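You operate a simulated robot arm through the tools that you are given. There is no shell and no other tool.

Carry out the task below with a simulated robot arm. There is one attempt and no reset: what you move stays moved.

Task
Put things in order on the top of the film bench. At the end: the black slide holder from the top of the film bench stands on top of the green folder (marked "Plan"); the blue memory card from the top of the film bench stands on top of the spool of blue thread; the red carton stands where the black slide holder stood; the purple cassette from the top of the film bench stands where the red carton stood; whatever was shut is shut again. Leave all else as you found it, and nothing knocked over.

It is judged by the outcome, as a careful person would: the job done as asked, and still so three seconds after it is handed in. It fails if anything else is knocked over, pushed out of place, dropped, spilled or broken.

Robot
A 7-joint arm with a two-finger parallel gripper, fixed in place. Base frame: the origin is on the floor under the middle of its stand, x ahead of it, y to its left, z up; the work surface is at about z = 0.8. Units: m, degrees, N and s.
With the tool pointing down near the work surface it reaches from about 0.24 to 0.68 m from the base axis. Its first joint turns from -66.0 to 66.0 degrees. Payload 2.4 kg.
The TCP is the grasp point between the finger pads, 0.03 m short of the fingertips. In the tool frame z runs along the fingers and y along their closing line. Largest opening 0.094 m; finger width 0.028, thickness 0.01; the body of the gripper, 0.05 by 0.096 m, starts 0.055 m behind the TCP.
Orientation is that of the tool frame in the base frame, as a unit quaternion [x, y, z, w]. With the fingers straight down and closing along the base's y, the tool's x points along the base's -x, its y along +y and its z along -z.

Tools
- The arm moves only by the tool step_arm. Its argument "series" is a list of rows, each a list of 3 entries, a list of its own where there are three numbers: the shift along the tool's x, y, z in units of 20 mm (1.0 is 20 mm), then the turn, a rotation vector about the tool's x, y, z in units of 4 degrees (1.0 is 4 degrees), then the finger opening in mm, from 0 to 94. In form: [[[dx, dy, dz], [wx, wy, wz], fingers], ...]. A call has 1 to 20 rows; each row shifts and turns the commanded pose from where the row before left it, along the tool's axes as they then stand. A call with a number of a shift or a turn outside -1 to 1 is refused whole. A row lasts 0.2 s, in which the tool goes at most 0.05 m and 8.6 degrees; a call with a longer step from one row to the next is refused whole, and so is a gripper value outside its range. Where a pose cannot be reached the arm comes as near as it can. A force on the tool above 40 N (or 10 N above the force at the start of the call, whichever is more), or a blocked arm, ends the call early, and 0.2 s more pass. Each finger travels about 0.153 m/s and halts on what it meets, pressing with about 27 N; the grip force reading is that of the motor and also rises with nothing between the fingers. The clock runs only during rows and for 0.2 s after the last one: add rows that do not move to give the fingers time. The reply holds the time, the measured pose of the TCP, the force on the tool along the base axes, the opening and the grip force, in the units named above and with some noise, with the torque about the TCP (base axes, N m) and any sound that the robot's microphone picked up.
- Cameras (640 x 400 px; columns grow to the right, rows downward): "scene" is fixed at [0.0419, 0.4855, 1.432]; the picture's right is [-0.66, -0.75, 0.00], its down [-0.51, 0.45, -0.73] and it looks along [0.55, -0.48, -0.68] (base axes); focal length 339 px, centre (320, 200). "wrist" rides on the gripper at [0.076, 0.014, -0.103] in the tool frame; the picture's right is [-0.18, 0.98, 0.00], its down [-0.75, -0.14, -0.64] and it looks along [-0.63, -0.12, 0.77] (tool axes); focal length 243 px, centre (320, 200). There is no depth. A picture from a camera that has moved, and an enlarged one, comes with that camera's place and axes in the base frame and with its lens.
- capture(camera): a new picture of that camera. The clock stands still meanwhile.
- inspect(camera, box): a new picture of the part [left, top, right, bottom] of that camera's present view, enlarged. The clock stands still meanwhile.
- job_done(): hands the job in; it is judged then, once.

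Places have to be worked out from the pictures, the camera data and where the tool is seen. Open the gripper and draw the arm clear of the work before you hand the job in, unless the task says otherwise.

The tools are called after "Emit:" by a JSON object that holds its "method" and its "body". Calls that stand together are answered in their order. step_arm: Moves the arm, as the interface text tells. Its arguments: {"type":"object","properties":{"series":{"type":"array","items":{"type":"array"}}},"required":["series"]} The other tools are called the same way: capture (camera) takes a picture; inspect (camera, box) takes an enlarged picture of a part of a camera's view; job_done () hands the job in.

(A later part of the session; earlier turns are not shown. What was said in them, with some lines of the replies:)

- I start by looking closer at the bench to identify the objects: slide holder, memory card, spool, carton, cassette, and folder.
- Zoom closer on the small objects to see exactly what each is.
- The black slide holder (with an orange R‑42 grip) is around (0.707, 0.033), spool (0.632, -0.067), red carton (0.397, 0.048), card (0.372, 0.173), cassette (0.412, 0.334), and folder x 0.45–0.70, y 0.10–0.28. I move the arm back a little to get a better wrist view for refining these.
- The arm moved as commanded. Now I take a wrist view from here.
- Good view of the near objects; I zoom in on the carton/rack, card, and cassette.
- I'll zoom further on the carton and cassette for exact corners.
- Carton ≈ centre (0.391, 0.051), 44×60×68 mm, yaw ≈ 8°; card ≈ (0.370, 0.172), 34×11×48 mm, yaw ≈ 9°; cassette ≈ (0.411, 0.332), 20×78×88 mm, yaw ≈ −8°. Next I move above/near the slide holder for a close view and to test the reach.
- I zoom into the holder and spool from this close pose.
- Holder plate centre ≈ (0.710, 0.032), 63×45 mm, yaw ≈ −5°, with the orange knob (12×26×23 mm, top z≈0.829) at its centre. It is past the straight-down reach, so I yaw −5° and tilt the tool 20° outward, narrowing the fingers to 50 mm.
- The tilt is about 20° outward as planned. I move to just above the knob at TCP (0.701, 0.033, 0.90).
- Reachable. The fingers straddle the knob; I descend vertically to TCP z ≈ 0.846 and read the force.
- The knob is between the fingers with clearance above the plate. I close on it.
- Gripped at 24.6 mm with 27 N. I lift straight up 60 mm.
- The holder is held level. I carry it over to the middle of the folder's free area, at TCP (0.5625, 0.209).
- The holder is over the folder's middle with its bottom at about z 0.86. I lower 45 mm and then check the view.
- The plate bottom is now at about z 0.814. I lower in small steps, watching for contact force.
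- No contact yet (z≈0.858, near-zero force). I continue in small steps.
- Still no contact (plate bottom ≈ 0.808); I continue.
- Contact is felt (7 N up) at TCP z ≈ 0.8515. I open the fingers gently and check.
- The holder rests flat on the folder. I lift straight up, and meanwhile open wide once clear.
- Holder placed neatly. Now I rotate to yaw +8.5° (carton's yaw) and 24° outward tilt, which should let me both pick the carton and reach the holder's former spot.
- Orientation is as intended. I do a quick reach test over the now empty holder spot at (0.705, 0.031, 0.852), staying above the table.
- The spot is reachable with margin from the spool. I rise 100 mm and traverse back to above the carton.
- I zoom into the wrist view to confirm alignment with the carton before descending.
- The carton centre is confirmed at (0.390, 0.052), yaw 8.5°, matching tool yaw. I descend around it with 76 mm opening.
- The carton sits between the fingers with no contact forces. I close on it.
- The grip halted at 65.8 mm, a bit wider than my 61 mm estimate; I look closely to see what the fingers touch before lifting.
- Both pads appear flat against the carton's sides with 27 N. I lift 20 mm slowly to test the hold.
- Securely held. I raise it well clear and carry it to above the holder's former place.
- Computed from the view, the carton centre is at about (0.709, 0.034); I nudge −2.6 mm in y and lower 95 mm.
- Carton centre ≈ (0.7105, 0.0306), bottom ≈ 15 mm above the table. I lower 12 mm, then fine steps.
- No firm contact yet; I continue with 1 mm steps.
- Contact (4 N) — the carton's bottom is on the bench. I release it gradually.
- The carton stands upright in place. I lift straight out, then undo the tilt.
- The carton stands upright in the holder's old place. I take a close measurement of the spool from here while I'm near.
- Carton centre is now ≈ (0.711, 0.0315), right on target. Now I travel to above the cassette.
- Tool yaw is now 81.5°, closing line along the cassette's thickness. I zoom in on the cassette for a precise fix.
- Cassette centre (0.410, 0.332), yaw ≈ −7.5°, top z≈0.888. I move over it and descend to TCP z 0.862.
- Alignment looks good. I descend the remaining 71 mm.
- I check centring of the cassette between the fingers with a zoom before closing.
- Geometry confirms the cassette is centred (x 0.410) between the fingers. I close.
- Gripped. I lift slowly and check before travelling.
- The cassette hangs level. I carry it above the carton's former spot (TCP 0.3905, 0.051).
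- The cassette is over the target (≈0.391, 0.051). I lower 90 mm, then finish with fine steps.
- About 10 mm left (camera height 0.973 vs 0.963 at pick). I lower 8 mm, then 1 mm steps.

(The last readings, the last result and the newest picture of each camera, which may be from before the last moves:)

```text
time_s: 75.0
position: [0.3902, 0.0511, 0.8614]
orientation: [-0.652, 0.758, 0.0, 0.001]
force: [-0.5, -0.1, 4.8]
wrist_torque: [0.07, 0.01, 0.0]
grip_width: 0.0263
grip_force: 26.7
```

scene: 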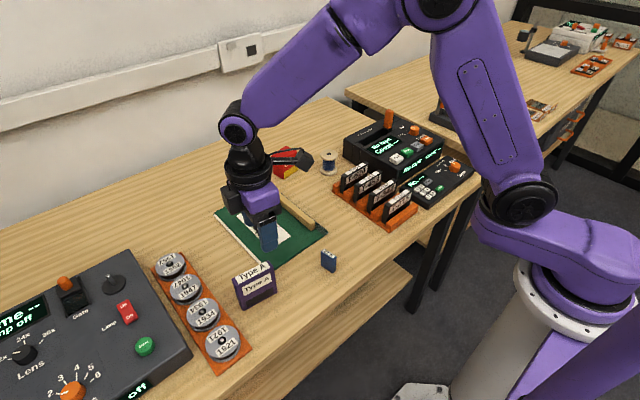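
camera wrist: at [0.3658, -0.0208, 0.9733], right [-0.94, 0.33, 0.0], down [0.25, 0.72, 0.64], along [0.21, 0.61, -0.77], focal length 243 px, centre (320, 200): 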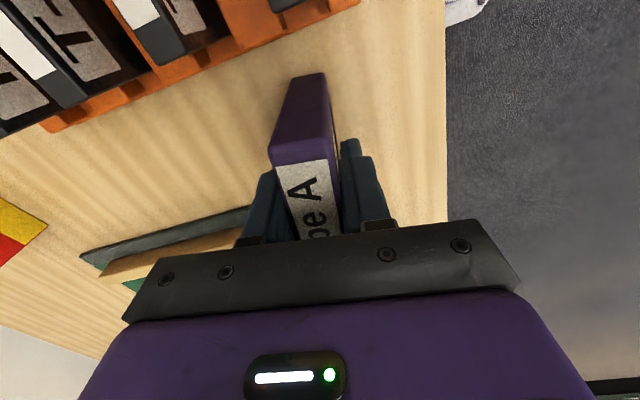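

Contact felt (≈5 N). I release gradually.

Emit:
{"method": "step_arm", "body": {"series": [[[0, 0, 0], [0, 0, 0], 27], [[0, 0, 0], [0, 0, 0], 29], [[0, 0, 0], [0, 0, 0], 34], [[0, 0, 0], [0, 0, 0], 44], [[0, 0, 0], [0, 0, 0], 56], [[0, 0, 0], [0, 0, 0], 56]]}}

Emit:
{"method": "capture", "body": {"camera": "wrist"}}

Emit:
{"method": "inspect", "body": {"camera": "scene", "box": [310, 150, 440, 270]}}

```text
time_s: 76.4
position: [0.3904, 0.0522, 0.8603]
orientation: [-0.652, 0.758, 0.0, 0.001]
force: [-0.2, 0.0, -0.8]
wrist_torque: [0.01, 0.02, 0.0]
grip_width: 0.056
grip_force: 0.1
```

```text
taken
camera wrist: at [0.3651, -0.0211, 0.9629], right [-0.94, 0.33, 0.0], down [0.25, 0.72, 0.64], along [0.21, 0.61, -0.77], focal length 243 px, centre (320, 200)
```

wrist: 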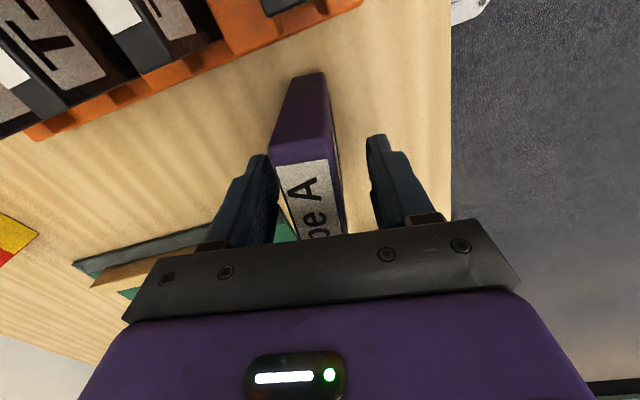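

```text
3.33 times, centred on (375, 210) of scene
camera zoom: at [0.0419, 0.4855, 1.432], right [-0.66, -0.75, 0.0], down [-0.51, 0.45, -0.73], along [0.55, -0.48, -0.68], focal length 1131 px, centre (137, 167)
```

zoom: 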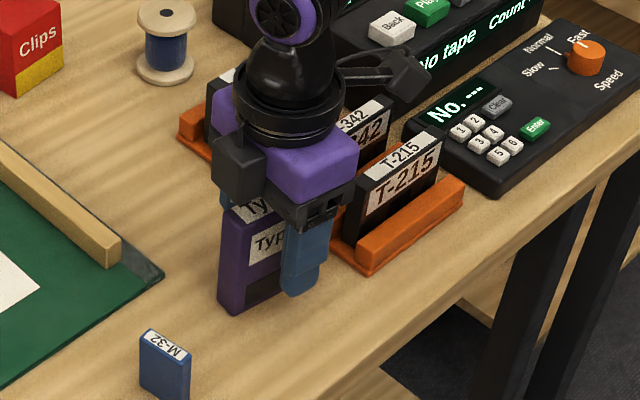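

The cassette stands on its own. I lift straight up and move over toward the memory card.

Emit:
{"method": "step_arm", "body": {"series": [[[0, 0, -0.4], [0, 0, 0], 56], [[0, 0, -0.87], [0, 0, 0], 56], [[0, 0, -0.87], [0, 0, 0], 56], [[0, 0, -0.87], [0, 0, 0], 56], [[0, 0, -0.87], [0, 0, 0], 56], [[0, 0, -0.87], [0, 0, 0], 56], [[0, 0, -0.87], [0, 0, 0], 56], [[0, 0, -0.87], [0, 0, 0], 56], [[-0.835, 0.271, 0], [0, 0, 0], 56], [[-0.835, 0.271, 0], [0, 0, 0], 56], [[-0.835, 0.271, 0], [0, 0, 0], 56], [[-0.835, 0.271, 0], [0, 0, 0], 56], [[-0.835, 0.271, 0], [0, 0, 0], 56], [[-0.835, 0.271, 0], [0, 0, 0], 56], [[-0.835, 0.271, 0], [0, 0, 0], 56], [[0, 0, 0], [0, 0, 0], 56]]}}

Emit:
{"method": "step_arm", "body": {"series": [[[0, 0, 0], [0, 0, 0.957], 50], [[0, 0, 0], [0, 0, 0.957], 44], [[0, 0, 0], [0, 0, 0.957], 44], [[0, 0, 0], [0, 0, 0.957], 44], [[0, 0, 0], [0, 0, 0.957], 44], [[0, 0, 0], [0, 0, 0.957], 44], [[0, 0, 0], [0, 0, 0.957], 44], [[0, 0, 0], [0, 0, 0.957], 44], [[0, 0, 0], [0, 0, 0.957], 44], [[0, 0, 0], [0, 0, 0.957], 44], [[0, 0, 0], [0, 0, 0.957], 44], [[0, 0, 0], [0, 0, 0.957], 44], [[0, 0, 0], [0, 0, 0.957], 44], [[0, 0, 0], [0, 0, 0.957], 44], [[0, 0, 0], [0, 0, 0.957], 44], [[0, 0, 0], [0, 0, 0.957], 44], [[0, 0, 0], [0, 0, 0.957], 44], [[0, 0, 0], [0, 0, 0.957], 44], [[0, 0, 0], [0, 0, 0.957], 44], [[0, 0, 0], [0, 0, 0], 44]]}}

Emit:
{"method": "capture", "body": {"camera": "wrist"}}

Emit:
{"method": "capture", "body": {"camera": "scene"}}

```text
time_s: 79.8
position: [0.3705, 0.1736, 0.9914]
orientation: [-0.653, 0.758, 0.0, 0.001]
force: [0.8, -0.1, 0.4]
wrist_torque: [0.01, -0.02, -0.02]
grip_width: 0.0561
grip_force: 0.1
```

```text
time_s: 84.0
position: [0.3702, 0.1729, 0.9908]
orientation: [-0.077, 0.997, 0.0, 0.0]
force: [0.2, -0.1, -1.7]
wrist_torque: [0.0, 0.0, -0.01]
grip_width: 0.044
grip_force: 0.1
```

```text
taken
camera wrist: at [0.2931, 0.1761, 1.0931], right [0.03, 1.0, 0.0], down [0.77, -0.03, 0.64], along [0.64, -0.02, -0.77], focal length 243 px, centre (320, 200)
```

wrist: 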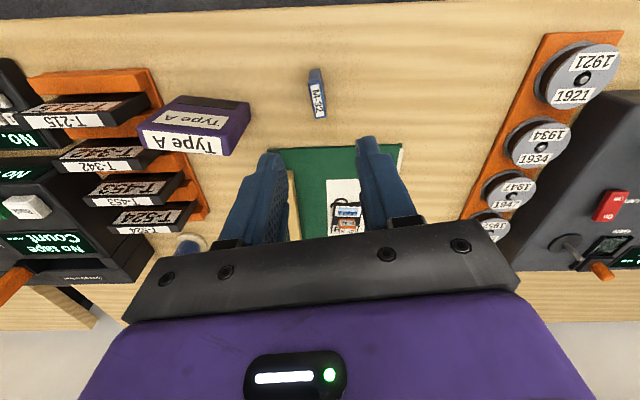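

```text
taken
```

scene: 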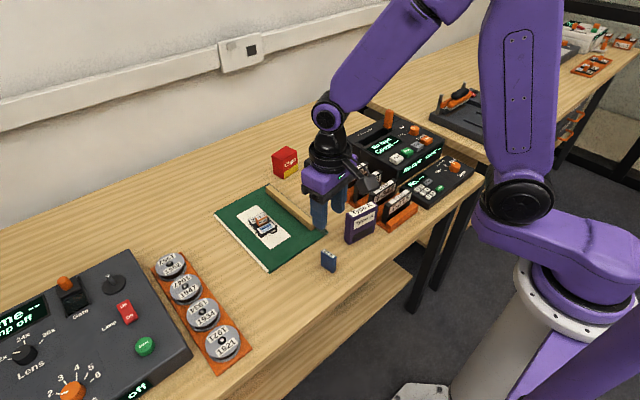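

Tool is above the card with yaw 8.8°. I zoom in to check card alignment and the cassette.

Emit:
{"method": "inspect", "body": {"camera": "wrist", "box": [270, 55, 370, 135]}}

Emit:
{"method": "inspect", "body": {"camera": "wrist", "box": [120, 70, 270, 180]}}

```text
5.00 times, centred on (320, 95) of wrist
camera zoom: at [0.2931, 0.1761, 1.0931], right [0.03, 1.0, 0.0], down [0.77, -0.03, 0.64], along [0.64, -0.02, -0.77], focal length 1213 px, centre (320, 725)
```

zoom: 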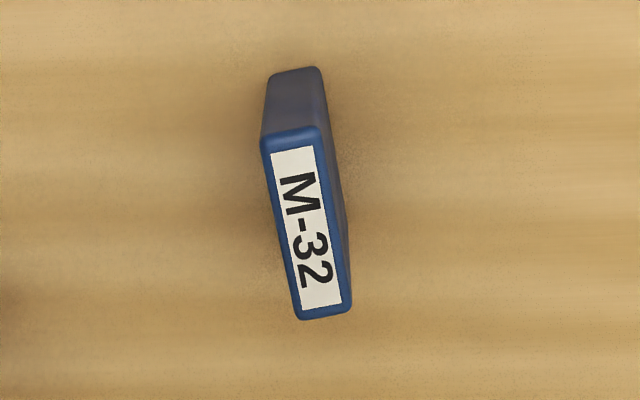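

```text
3.64 times, centred on (195, 125) of wrist
camera zoom: at [0.2931, 0.1761, 1.0931], right [0.03, 1.0, 0.0], down [0.77, -0.03, 0.64], along [0.64, -0.02, -0.77], focal length 882 px, centre (774, 473)
```

zoom: 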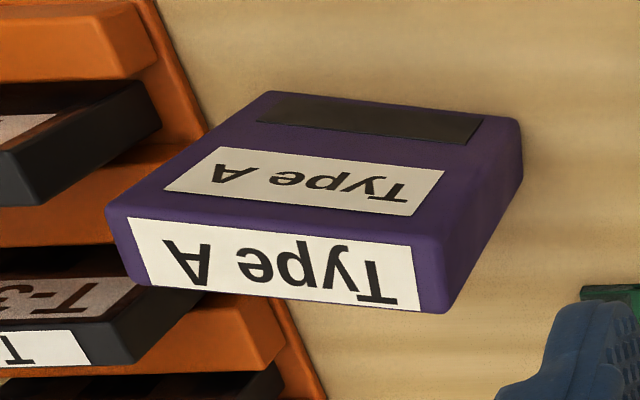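

Card centre ≈ (0.370, 0.172), yaw ≈ 10°. I make a 1° yaw tweak and small y correction, then descend to TCP z≈0.842.

Emit:
{"method": "step_arm", "body": {"series": [[[0, -0.06, 0.5], [0, 0, -0.25], 44], [[0, 0, 0.95], [0, 0, 0], 44], [[0, 0, 0.95], [0, 0, 0], 44], [[0, 0, 0.95], [0, 0, 0], 44], [[0, 0, 0.95], [0, 0, 0], 44], [[0, 0, 0.95], [0, 0, 0], 44], [[0, 0, 0.5], [0, 0, 0], 44], [[0, 0, 0], [0, 0, 0], 44]]}}

Emit:
{"method": "inspect", "body": {"camera": "wrist", "box": [230, 60, 420, 220]}}

Emit:
{"method": "inspect", "body": {"camera": "scene", "box": [280, 200, 380, 290]}}

```text
time_s: 85.8
position: [0.3704, 0.1717, 0.8753]
orientation: [-0.084, 0.996, 0.001, 0.0]
force: [0.4, -0.2, 0.4]
wrist_torque: [-0.01, 0.0, -0.02]
grip_width: 0.0437
grip_force: 0.1
```

```text
2.50 times, centred on (325, 140) of wrist
camera zoom: at [0.2939, 0.1736, 0.9773], right [0.02, 1.0, 0.0], down [0.77, -0.01, 0.64], along [0.64, -0.01, -0.77], focal length 606 px, centre (308, 350)
```

zoom: 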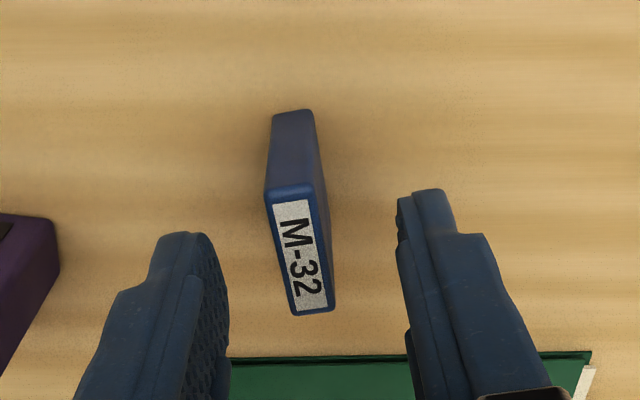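

```text
4.44 times, centred on (330, 245) of scene
camera zoom: at [0.0419, 0.4855, 1.432], right [-0.66, -0.75, 0.0], down [-0.51, 0.45, -0.73], along [0.55, -0.48, -0.68], focal length 1507 px, centre (276, 0)
```

zoom: 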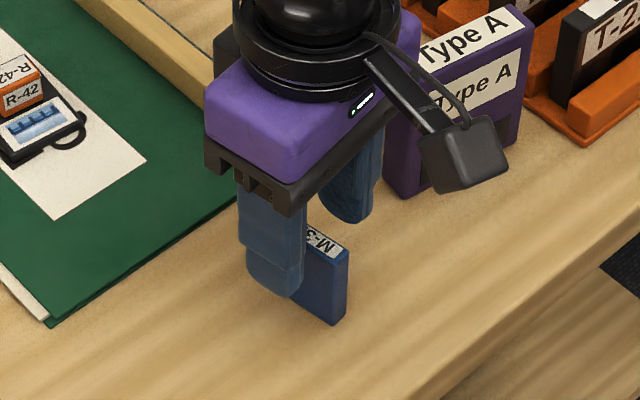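

Centred well. I descend the last 33 mm and close on the card.

Emit:
{"method": "step_arm", "body": {"series": [[[0, 0, 0.55], [0, 0, 0], 44], [[0, 0, 0.55], [0, 0, 0], 44], [[0, 0, 0.5], [0, 0, 0], 44], [[0, 0, 0], [0, 0, 0], 30], [[0, 0, 0], [0, 0, 0], 20], [[0, 0, 0], [0, 0, 0], 14], [[0, 0, 0], [0, 0, 0], 2], [[0, 0, 0], [0, 0, 0], 2], [[0, 0, 0], [0, 0, 0], 2]]}}

Emit:
{"method": "inspect", "body": {"camera": "wrist", "box": [230, 60, 420, 220]}}

Emit:
{"method": "inspect", "body": {"camera": "scene", "box": [280, 200, 380, 290]}}

```text
time_s: 87.8
position: [0.3691, 0.1713, 0.8442]
orientation: [-0.084, 0.996, 0.001, 0.0]
force: [-1.1, 0.2, 0.0]
wrist_torque: [0.02, -0.02, -0.01]
grip_width: 0.0154
grip_force: 26.5
```

```text
2.50 times, centred on (325, 140) of wrist
camera zoom: at [0.2933, 0.1738, 0.9458], right [0.02, 1.0, 0.0], down [0.77, -0.01, 0.64], along [0.64, -0.01, -0.77], focal length 606 px, centre (308, 350)
```

zoom: 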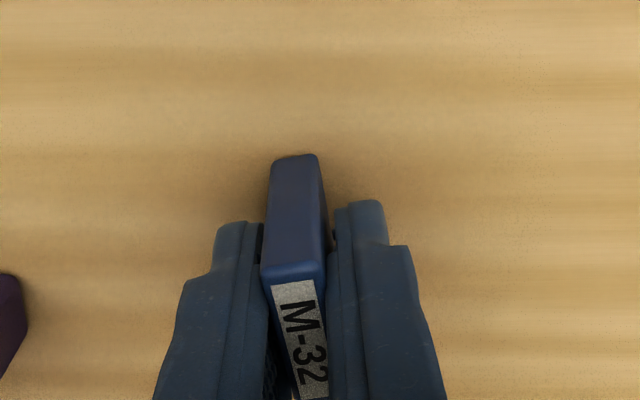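

```text
4.44 times, centred on (330, 245) of scene
camera zoom: at [0.0419, 0.4855, 1.432], right [-0.66, -0.75, 0.0], down [-0.51, 0.45, -0.73], along [0.55, -0.48, -0.68], focal length 1507 px, centre (276, 0)
```

zoom: 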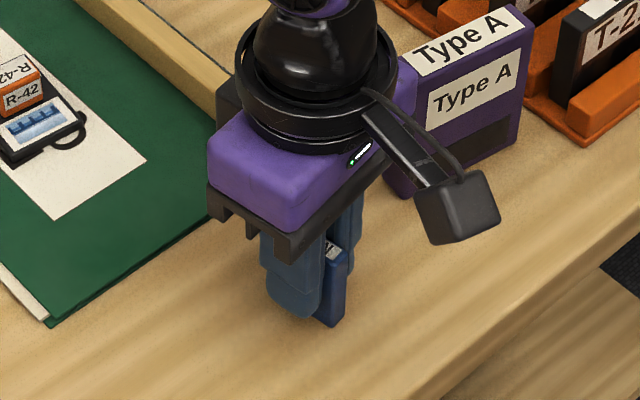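

The card is gripped (27 N). I lift it slowly to z≈0.973 and check.

Emit:
{"method": "step_arm", "body": {"series": [[[0, 0, -0.25], [0, 0, 0], 2], [[0, 0, -0.5], [0, 0, 0], 2], [[0, 0, -0.95], [0, 0, 0], 2], [[0, 0, -0.95], [0, 0, 0], 2], [[0, 0, -0.95], [0, 0, 0], 2], [[0, 0, -0.95], [0, 0, 0], 2], [[0, 0, -0.95], [0, 0, 0], 2], [[0, 0, -0.95], [0, 0, 0], 2], [[0, 0, 0], [0, 0, 0], 2]]}}

Emit:
{"method": "inspect", "body": {"camera": "scene", "box": [270, 150, 390, 270]}}

Emit:
{"method": "capture", "body": {"camera": "wrist"}}

```text
time_s: 89.8
position: [0.3707, 0.1717, 0.9729]
orientation: [-0.084, 0.996, 0.0, 0.0]
force: [0.4, -0.7, 1.0]
wrist_torque: [0.0, 0.05, 0.0]
grip_width: 0.0155
grip_force: 27.0
```

```text
3.33 times, centred on (330, 210) of scene
camera zoom: at [0.0419, 0.4855, 1.432], right [-0.66, -0.75, 0.0], down [-0.51, 0.45, -0.73], along [0.55, -0.48, -0.68], focal length 1131 px, centre (287, 167)
```

zoom: 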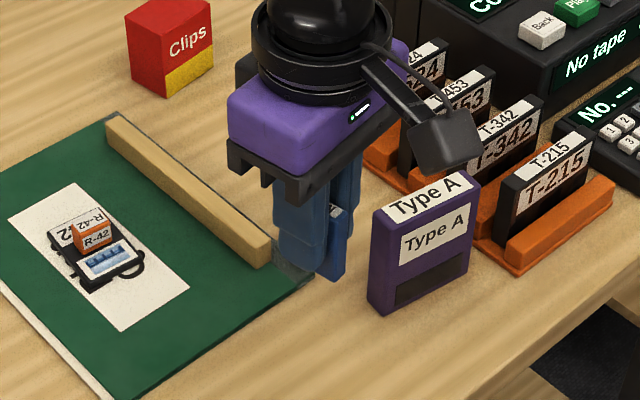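

```text
taken
camera wrist: at [0.2938, 0.1734, 1.0753], right [0.02, 1.0, 0.0], down [0.77, -0.01, 0.64], along [0.64, -0.01, -0.77], focal length 243 px, centre (320, 200)
```

wrist: 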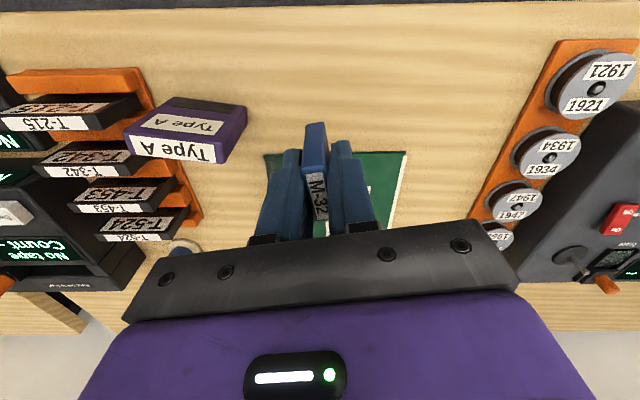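

The card is held upright. I carry it over to above the spool at TCP (0.631, −0.069).

Emit:
{"method": "step_arm", "body": {"series": [[[-0.35, -0.45, 0], [0, 0, 0], 2], [[-0.6775, -0.8775, 0], [0, 0, 0], 2], [[-0.6775, -0.8775, 0], [0, 0, 0], 2], [[-0.6775, -0.8775, 0], [0, 0, 0], 2], [[-0.6775, -0.8775, 0], [0, 0, 0], 2], [[-0.6775, -0.8775, 0], [0, 0, 0], 2], [[-0.6775, -0.8775, 0], [0, 0, 0], 2], [[-0.6775, -0.8775, 0], [0, 0, 0], 2], [[-0.6775, -0.8775, 0], [0, 0, 0], 2], [[-0.6775, -0.8775, 0], [0, 0, 0], 2], [[-0.6775, -0.8775, 0], [0, 0, 0], 2], [[-0.6775, -0.8775, 0], [0, 0, 0], 2], [[-0.6775, -0.8775, 0], [0, 0, 0], 2], [[-0.6775, -0.8775, 0], [0, 0, 0], 2], [[-0.6775, -0.8775, 0], [0, 0, 0], 2], [[-0.6775, -0.8775, 0], [0, 0, 0], 2], [[-0.3275, -0.4275, 0], [0, 0, 0], 2], [[0, 0, 0], [0, 0, 0], 2], [[0, 0, 0], [0, 0, 0], 2]]}}

Emit:
{"method": "capture", "body": {"camera": "wrist"}}

Emit:
{"method": "inspect", "body": {"camera": "scene", "box": [270, 80, 390, 190]}}

```text
time_s: 93.8
position: [0.6319, -0.0678, 0.9735]
orientation: [-0.084, 0.996, 0.001, 0.0]
force: [0.1, -0.4, 0.2]
wrist_torque: [0.0, -0.01, 0.0]
grip_width: 0.015
grip_force: 26.7
```

```text
taken
camera wrist: at [0.5556, -0.0655, 1.0748], right [0.02, 1.0, 0.0], down [0.77, -0.01, 0.64], along [0.64, -0.01, -0.77], focal length 243 px, centre (320, 200)
```

wrist: 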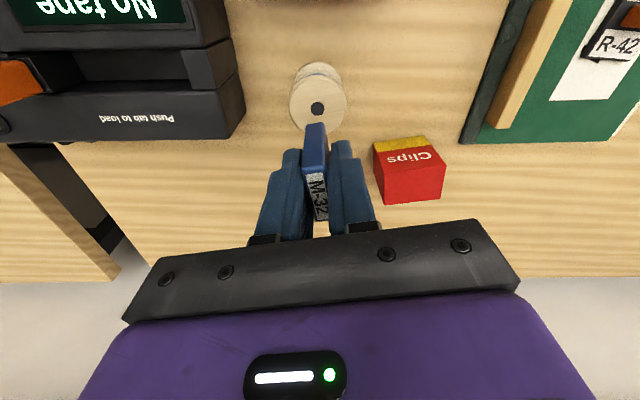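

```text
3.64 times, centred on (330, 135) of scene
camera zoom: at [0.0419, 0.4855, 1.432], right [-0.66, -0.75, 0.0], down [-0.51, 0.45, -0.73], along [0.55, -0.48, -0.68], focal length 1233 px, centre (284, 436)
```

zoom: 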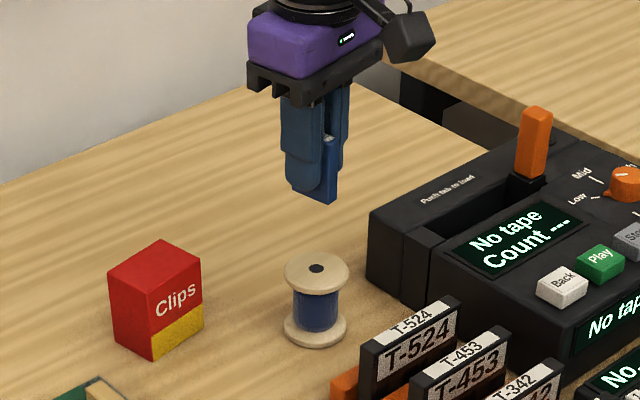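

I zoom on the spool in the wrist view to fix the top centre relative to the card.

Emit:
{"method": "inspect", "body": {"camera": "wrist", "box": [270, 50, 370, 140]}}

Emit:
{"method": "inspect", "body": {"camera": "wrist", "box": [260, 100, 390, 230]}}

Emit:
{"method": "inspect", "body": {"camera": "scene", "box": [310, 110, 360, 180]}}

```text
4.44 times, centred on (320, 95) of wrist
camera zoom: at [0.5556, -0.0655, 1.0748], right [0.02, 1.0, 0.0], down [0.77, -0.01, 0.64], along [0.64, -0.01, -0.77], focal length 1078 px, centre (320, 667)
```

zoom: 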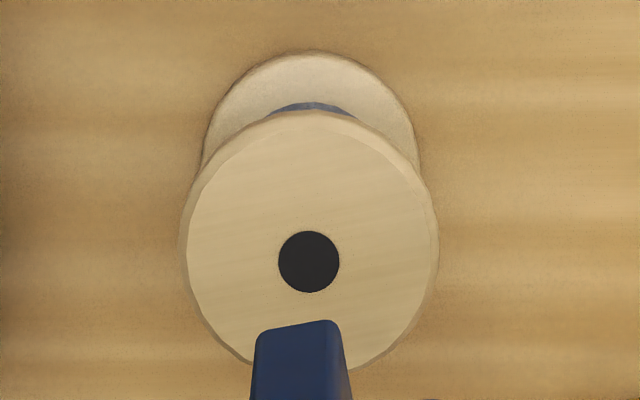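

```text
3.08 times, centred on (325, 165) of wrist
camera zoom: at [0.5556, -0.0655, 1.0748], right [0.02, 1.0, 0.0], down [0.77, -0.01, 0.64], along [0.64, -0.01, -0.77], focal length 746 px, centre (305, 308)
```

zoom: 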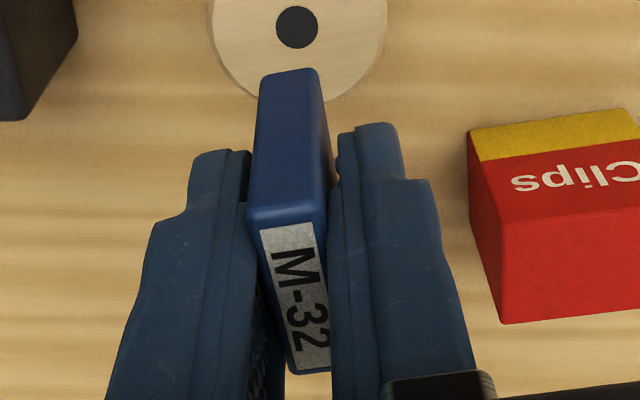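

```text
5.71 times, centred on (335, 145) of scene
camera zoom: at [0.0419, 0.4855, 1.432], right [-0.66, -0.75, 0.0], down [-0.51, 0.45, -0.73], along [0.55, -0.48, -0.68], focal length 1938 px, centre (234, 514)
```

zoom: 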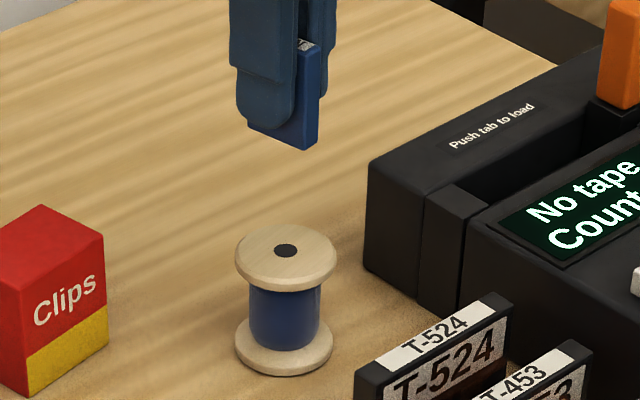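

Spool top centre ≈ (0.631, −0.0687) with top z≈0.858–0.863; the card is ≈2 mm off in y. I correct and lower 58 mm.

Emit:
{"method": "step_arm", "body": {"series": [[[0.066, -0.09, 0], [0, 0, 0], 2], [[0, 0, 0.725], [0, 0, 0], 2], [[0, 0, 0.725], [0, 0, 0], 2], [[0, 0, 0.725], [0, 0, 0], 2], [[0, 0, 0.725], [0, 0, 0], 2], [[0, 0, 0], [0, 0, 0], 2]]}}

Emit:
{"method": "inspect", "body": {"camera": "wrist", "box": [250, 60, 390, 200]}}

Emit:
{"method": "inspect", "body": {"camera": "scene", "box": [290, 110, 370, 190]}}

```text
time_s: 95.2
position: [0.6307, -0.0686, 0.9131]
orientation: [-0.084, 0.996, 0.0, 0.001]
force: [-0.3, -0.2, -0.4]
wrist_torque: [0.02, 0.0, -0.01]
grip_width: 0.0155
grip_force: 27.1
```

```text
2.86 times, centred on (320, 130) of wrist
camera zoom: at [0.5541, -0.067, 1.0171], right [0.02, 1.0, 0.0], down [0.77, -0.01, 0.64], along [0.64, -0.01, -0.77], focal length 693 px, centre (320, 400)
```

zoom: 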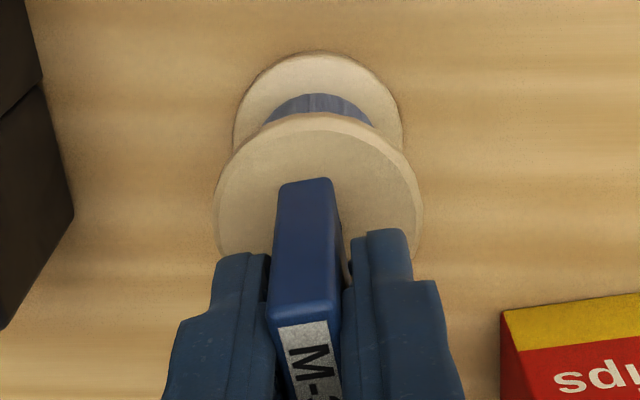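

```text
5.00 times, centred on (330, 150) of scene
camera zoom: at [0.0419, 0.4855, 1.432], right [-0.66, -0.75, 0.0], down [-0.51, 0.45, -0.73], along [0.55, -0.48, -0.68], focal length 1696 px, centre (270, 450)
```

zoom: 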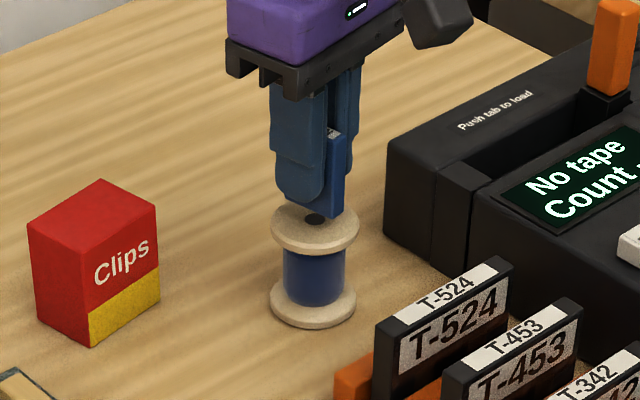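

Card bottom is ≈ 0.871, centred over the flange. I lower 6 mm then proceed in 1 mm steps watching force.

Emit:
{"method": "step_arm", "body": {"series": [[[0, 0, 0.15], [0, 0, 0], 2], [[0, 0, 0.15], [0, 0, 0], 2], [[0, 0, 0], [0, 0, 0], 2]]}}

Emit:
{"method": "step_arm", "body": {"series": [[[0, 0, 0.05], [0, 0, 0], 2], [[0, 0, 0.05], [0, 0, 0], 2], [[0, 0, 0], [0, 0, 0], 2]]}}

Emit:
{"method": "inspect", "body": {"camera": "scene", "box": [290, 110, 370, 190]}}

```text
time_s: 96.0
position: [0.6302, -0.0699, 0.909]
orientation: [-0.085, 0.996, 0.001, 0.001]
force: [-0.2, 0.0, -0.7]
wrist_torque: [0.0, 0.0, 0.04]
grip_width: 0.0155
grip_force: 26.9
```

```text
time_s: 96.8
position: [0.6318, -0.0694, 0.9062]
orientation: [-0.084, 0.996, 0.001, 0.0]
force: [-0.4, 0.2, -0.9]
wrist_torque: [-0.02, 0.0, 0.01]
grip_width: 0.0151
grip_force: 27.1
```

```text
5.00 times, centred on (330, 150) of scene
camera zoom: at [0.0419, 0.4855, 1.432], right [-0.66, -0.75, 0.0], down [-0.51, 0.45, -0.73], along [0.55, -0.48, -0.68], focal length 1696 px, centre (270, 450)
```

zoom: 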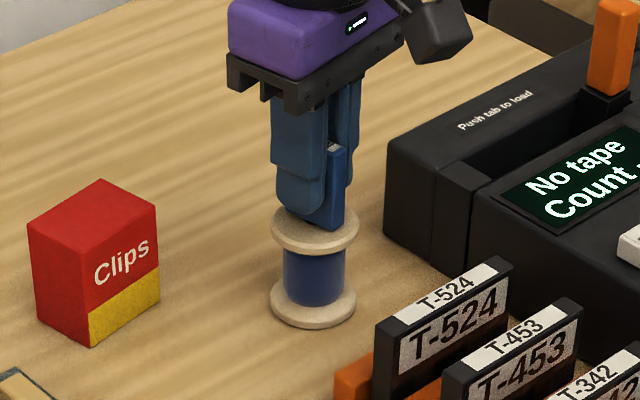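

Close to contact; I continue in 1 mm steps.

Emit:
{"method": "step_arm", "body": {"series": [[[0, 0, 0.05], [0, 0, 0], 2], [[0, 0, 0], [0, 0, 0], 2]]}}

Emit:
{"method": "step_arm", "body": {"series": [[[0, 0, 0.05], [0, 0, 0], 2], [[0, 0, 0], [0, 0, 0], 2]]}}

```text
time_s: 97.4
position: [0.6316, -0.069, 0.9054]
orientation: [-0.085, 0.996, 0.0, 0.001]
force: [-0.2, -0.1, -0.3]
wrist_torque: [0.0, -0.03, -0.01]
grip_width: 0.0154
grip_force: 26.3
```

```text
time_s: 98.0
position: [0.6317, -0.0694, 0.9046]
orientation: [-0.084, 0.996, 0.0, 0.002]
force: [-1.6, -0.1, 8.4]
wrist_torque: [-0.01, 0.14, -0.01]
grip_width: 0.0156
grip_force: 26.5
```

Contact (8 N). I ease 0.3 mm up to reduce the preload and look before releasing.

Emit:
{"method": "step_arm", "body": {"series": [[[0, 0, -0.015], [0, 0, 0], 2], [[0, 0, 0], [0, 0, 0], 2]]}}

Emit:
{"method": "inspect", "body": {"camera": "wrist", "box": [250, 60, 390, 200]}}

Emit:
{"method": "inspect", "body": {"camera": "scene", "box": [305, 125, 355, 185]}}

```text
time_s: 98.6
position: [0.6317, -0.0703, 0.9051]
orientation: [-0.084, 0.996, 0.0, 0.001]
force: [0.3, 0.3, 7.9]
wrist_torque: [0.01, 0.01, -0.01]
grip_width: 0.0154
grip_force: 26.8
```

```text
2.86 times, centred on (320, 130) of wrist
camera zoom: at [0.5544, -0.0674, 1.0072], right [0.02, 1.0, 0.0], down [0.77, -0.01, 0.64], along [0.64, -0.01, -0.77], focal length 693 px, centre (320, 400)
```

zoom: 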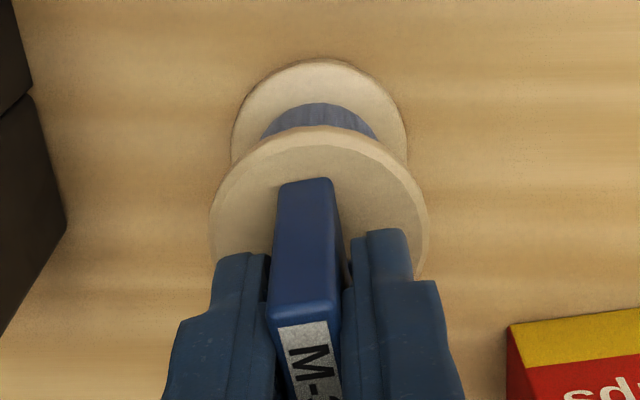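

```text
6.67 times, centred on (330, 155) of scene
camera zoom: at [0.0417, 0.4855, 1.432], right [-0.66, -0.75, 0.0], down [-0.51, 0.45, -0.73], along [0.55, -0.49, -0.68], focal length 2261 px, centre (253, 500)
```

zoom: 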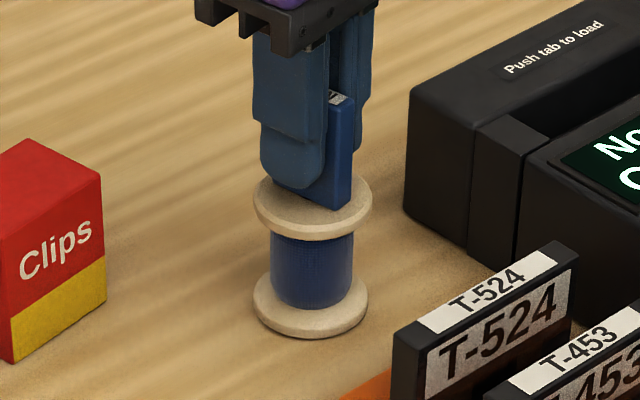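

The card stands centred on the spool flange (≈0.631, −0.0685). I release slowly.

Emit:
{"method": "step_arm", "body": {"series": [[[0, 0, 0], [0, 0, 0], 15.5], [[0, 0, 0], [0, 0, 0], 16.5], [[0, 0, 0], [0, 0, 0], 18], [[0, 0, 0], [0, 0, 0], 22], [[0, 0, 0], [0, 0, 0], 30], [[0, 0, 0], [0, 0, 0], 40], [[0, 0, 0], [0, 0, 0], 40]]}}

Emit:
{"method": "inspect", "body": {"camera": "wrist", "box": [230, 60, 420, 230]}}

Emit:
{"method": "inspect", "body": {"camera": "scene", "box": [305, 125, 355, 185]}}

```text
time_s: 100.2
position: [0.6315, -0.0697, 0.9038]
orientation: [-0.084, 0.996, 0.0, 0.0]
force: [0.8, 0.2, -0.6]
wrist_torque: [0.0, -0.01, 0.01]
grip_width: 0.04
grip_force: 0.0
```

```text
2.35 times, centred on (325, 145) of wrist
camera zoom: at [0.5543, -0.0674, 1.007], right [0.02, 1.0, 0.0], down [0.77, -0.01, 0.64], along [0.64, -0.01, -0.77], focal length 571 px, centre (308, 329)
```

zoom: 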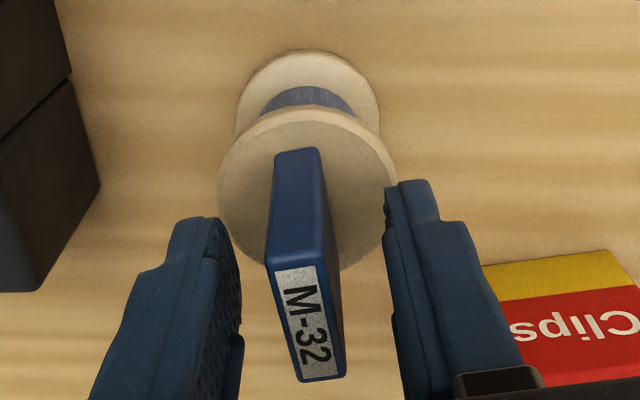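

```text
6.67 times, centred on (330, 155) of scene
camera zoom: at [0.0419, 0.4855, 1.432], right [-0.66, -0.75, 0.0], down [-0.51, 0.45, -0.73], along [0.55, -0.48, -0.68], focal length 2261 px, centre (253, 500)
```

zoom: 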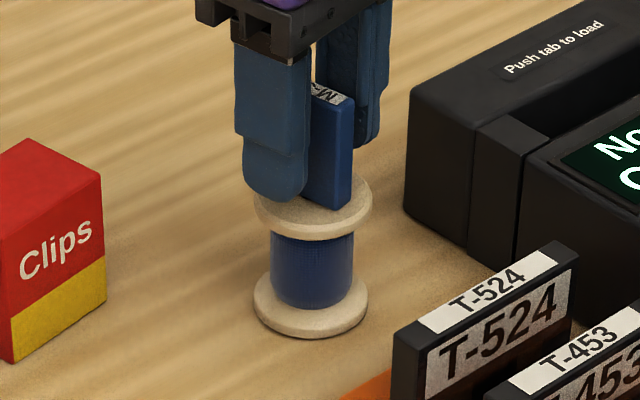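

The card stands upright on the spool. I lift straight up, then draw the arm back clear of the work.

Emit:
{"method": "step_arm", "body": {"series": [[[0, 0, -0.3], [0, 0, 0], 40], [[0, 0, -0.6], [0, 0, 0], 40], [[0, 0, -0.9], [0, 0, 0], 40], [[0, 0, -0.9], [0, 0, 0], 40], [[0, 0, -0.9], [0, 0, 0], 40], [[0, 0, -0.9], [0, 0, 0], 40], [[0, 0, -0.9], [0, 0, 0], 40], [[0, 0, -0.9], [0, 0, 0], 40], [[0, 0, -0.9], [0, 0, 0], 40], [[0, 0, -0.9], [0, 0, 0], 40], [[0, 0, 0], [0, 0, 0], 40]]}}

Emit:
{"method": "step_arm", "body": {"series": [[[0.9, 0.4, -0.2], [0, 0, 0], 60], [[0.9, 0.4, -0.2], [0, 0, 0], 94], [[0.9, 0.4, -0.2], [0, 0, 0], 94], [[0.9, 0.4, -0.2], [0, 0, 0], 94], [[0.9, 0.4, 0], [0, 0, 0], 94], [[0.9, 0.4, 0], [0, 0, 0], 94], [[0.9, 0.4, 0], [0, 0, 0], 94], [[0.9, 0.4, 0], [0, 0, 0], 94], [[0.9, 0.4, 0], [0, 0, 0], 94], [[0.9, 0.4, 0], [0, 0, 0], 94], [[0.9, 0.4, 0], [0, 0, 0], 94], [[0.9, 0.4, 0], [0, 0, 0], 94], [[0.9, 0.4, 0], [0, 0, 0], 94], [[0.9, 0.4, 0], [0, 0, 0], 94], [[0, 0, 0], [0, 0, 0], 94]]}}

Emit:
{"method": "capture", "body": {"camera": "scene"}}

Emit:
{"method": "capture", "body": {"camera": "wrist"}}

```text
time_s: 102.6
position: [0.6309, -0.07, 1.0669]
orientation: [-0.085, 0.996, 0.002, 0.0]
force: [0.1, -0.4, 0.6]
wrist_torque: [-0.01, 0.01, 0.0]
grip_width: 0.04
grip_force: 0.1
```

```text
time_s: 105.8
position: [0.3647, -0.0027, 1.0828]
orientation: [-0.085, 0.996, 0.001, 0.001]
force: [0.0, 0.1, 0.0]
wrist_torque: [0.01, 0.02, 0.02]
grip_width: 0.094
grip_force: 0.0
```

```text
taken
```

scene: 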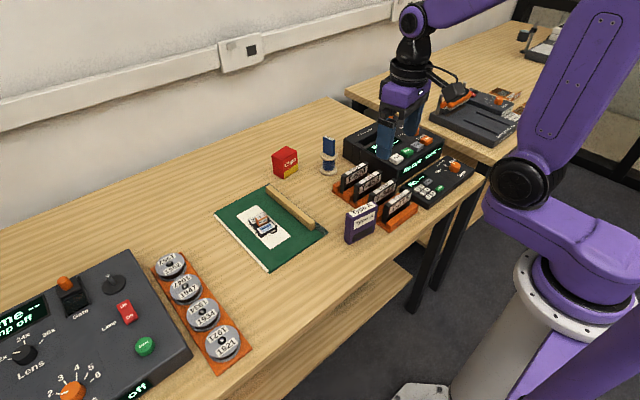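

```text
taken
camera wrist: at [0.2868, 0.0002, 1.1857], right [0.01, 1.0, 0.0], down [0.77, -0.01, 0.64], along [0.64, -0.01, -0.77], focal length 243 px, centre (320, 200)
```

wrist: 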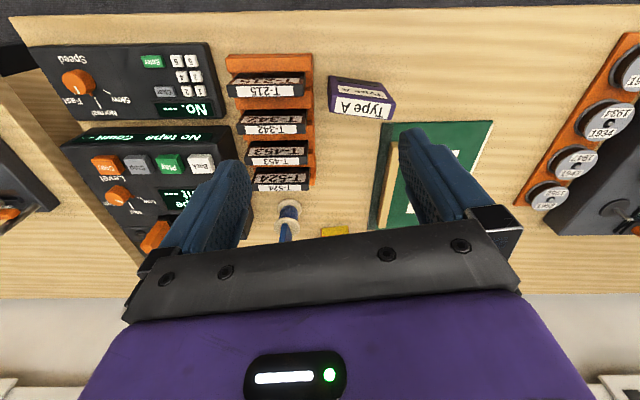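

Everything looks in place; I zoom in for a final verification of each object.

Emit:
{"method": "inspect", "body": {"camera": "scene", "box": [200, 130, 360, 290]}}

Emit:
{"method": "inspect", "body": {"camera": "scene", "box": [310, 100, 490, 260]}}

Emit:
{"method": "inspect", "body": {"camera": "scene", "box": [0, 220, 340, 400]}}

```text
2.50 times, centred on (280, 210) of scene
camera zoom: at [0.0419, 0.4855, 1.432], right [-0.66, -0.75, 0.0], down [-0.51, 0.45, -0.73], along [0.55, -0.48, -0.68], focal length 848 px, centre (420, 175)
```

zoom: 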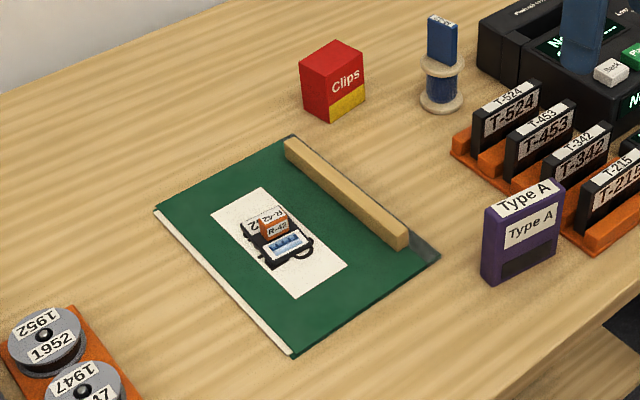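

```text
2.50 times, centred on (400, 180) of scene
camera zoom: at [0.0419, 0.4855, 1.432], right [-0.66, -0.75, 0.0], down [-0.51, 0.45, -0.73], along [0.55, -0.48, -0.68], focal length 848 px, centre (120, 250)
```

zoom: 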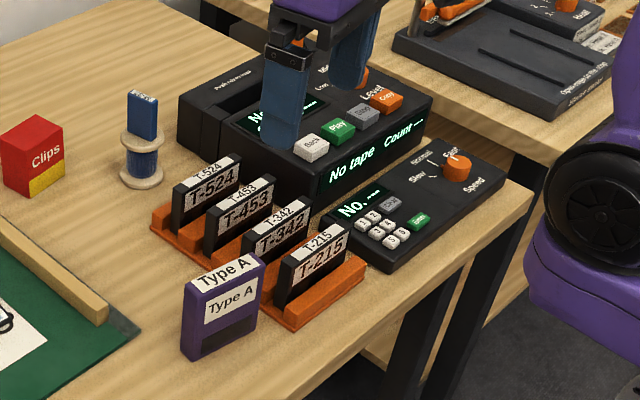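

```text
1.88 times, centred on (170, 310) of scene
camera zoom: at [0.0419, 0.4855, 1.432], right [-0.66, -0.75, 0.0], down [-0.51, 0.45, -0.73], along [0.55, -0.48, -0.68], focal length 638 px, centre (602, -7)
```

zoom: 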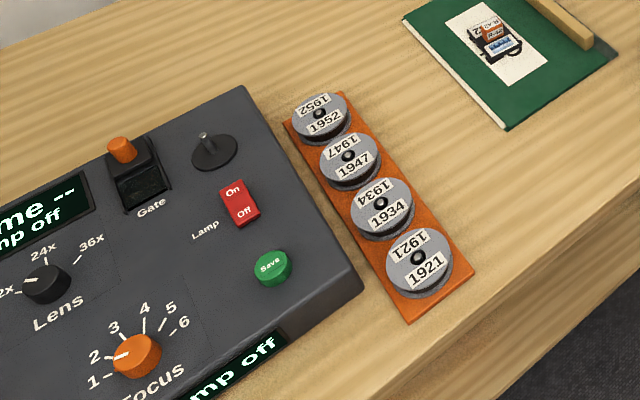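

All four objects stand where asked: the holder is on the folder, the card on the spool, the carton on the holder's old spot and the cassette on the carton's old spot. The rack, tapes, reels, spool and devices look unmoved. The gripper is open and the arm is clear, so I hand the job in.

Emit:
{"method": "job_done", "body": {}}

```text
The job is handed in.
```

I finished the rearrangement and handed the job in. The last pictures showed all four things upright and in place:

- **Black slide holder:** it lies flat on the middle of the green "Plan" folder.
- **Blue memory card:** it stands upright on the spool of blue thread, centred on the top to within about a millimetre.
- **Red carton:** it stands where the slide holder was, within about 1 mm by my measurements. It keeps its own original angle rather than the holder's.
- **Purple cassette:** it stands where the carton was, within about 1 mm. It also keeps its own angle, so it is turned about 16° from how the carton sat.

I opened nothing, so there was nothing to shut again. The rack, tapes, reels, spool, folder and equipment looked unmoved in the final pictures. The gripper was open and the arm clear of the bench before I handed in.
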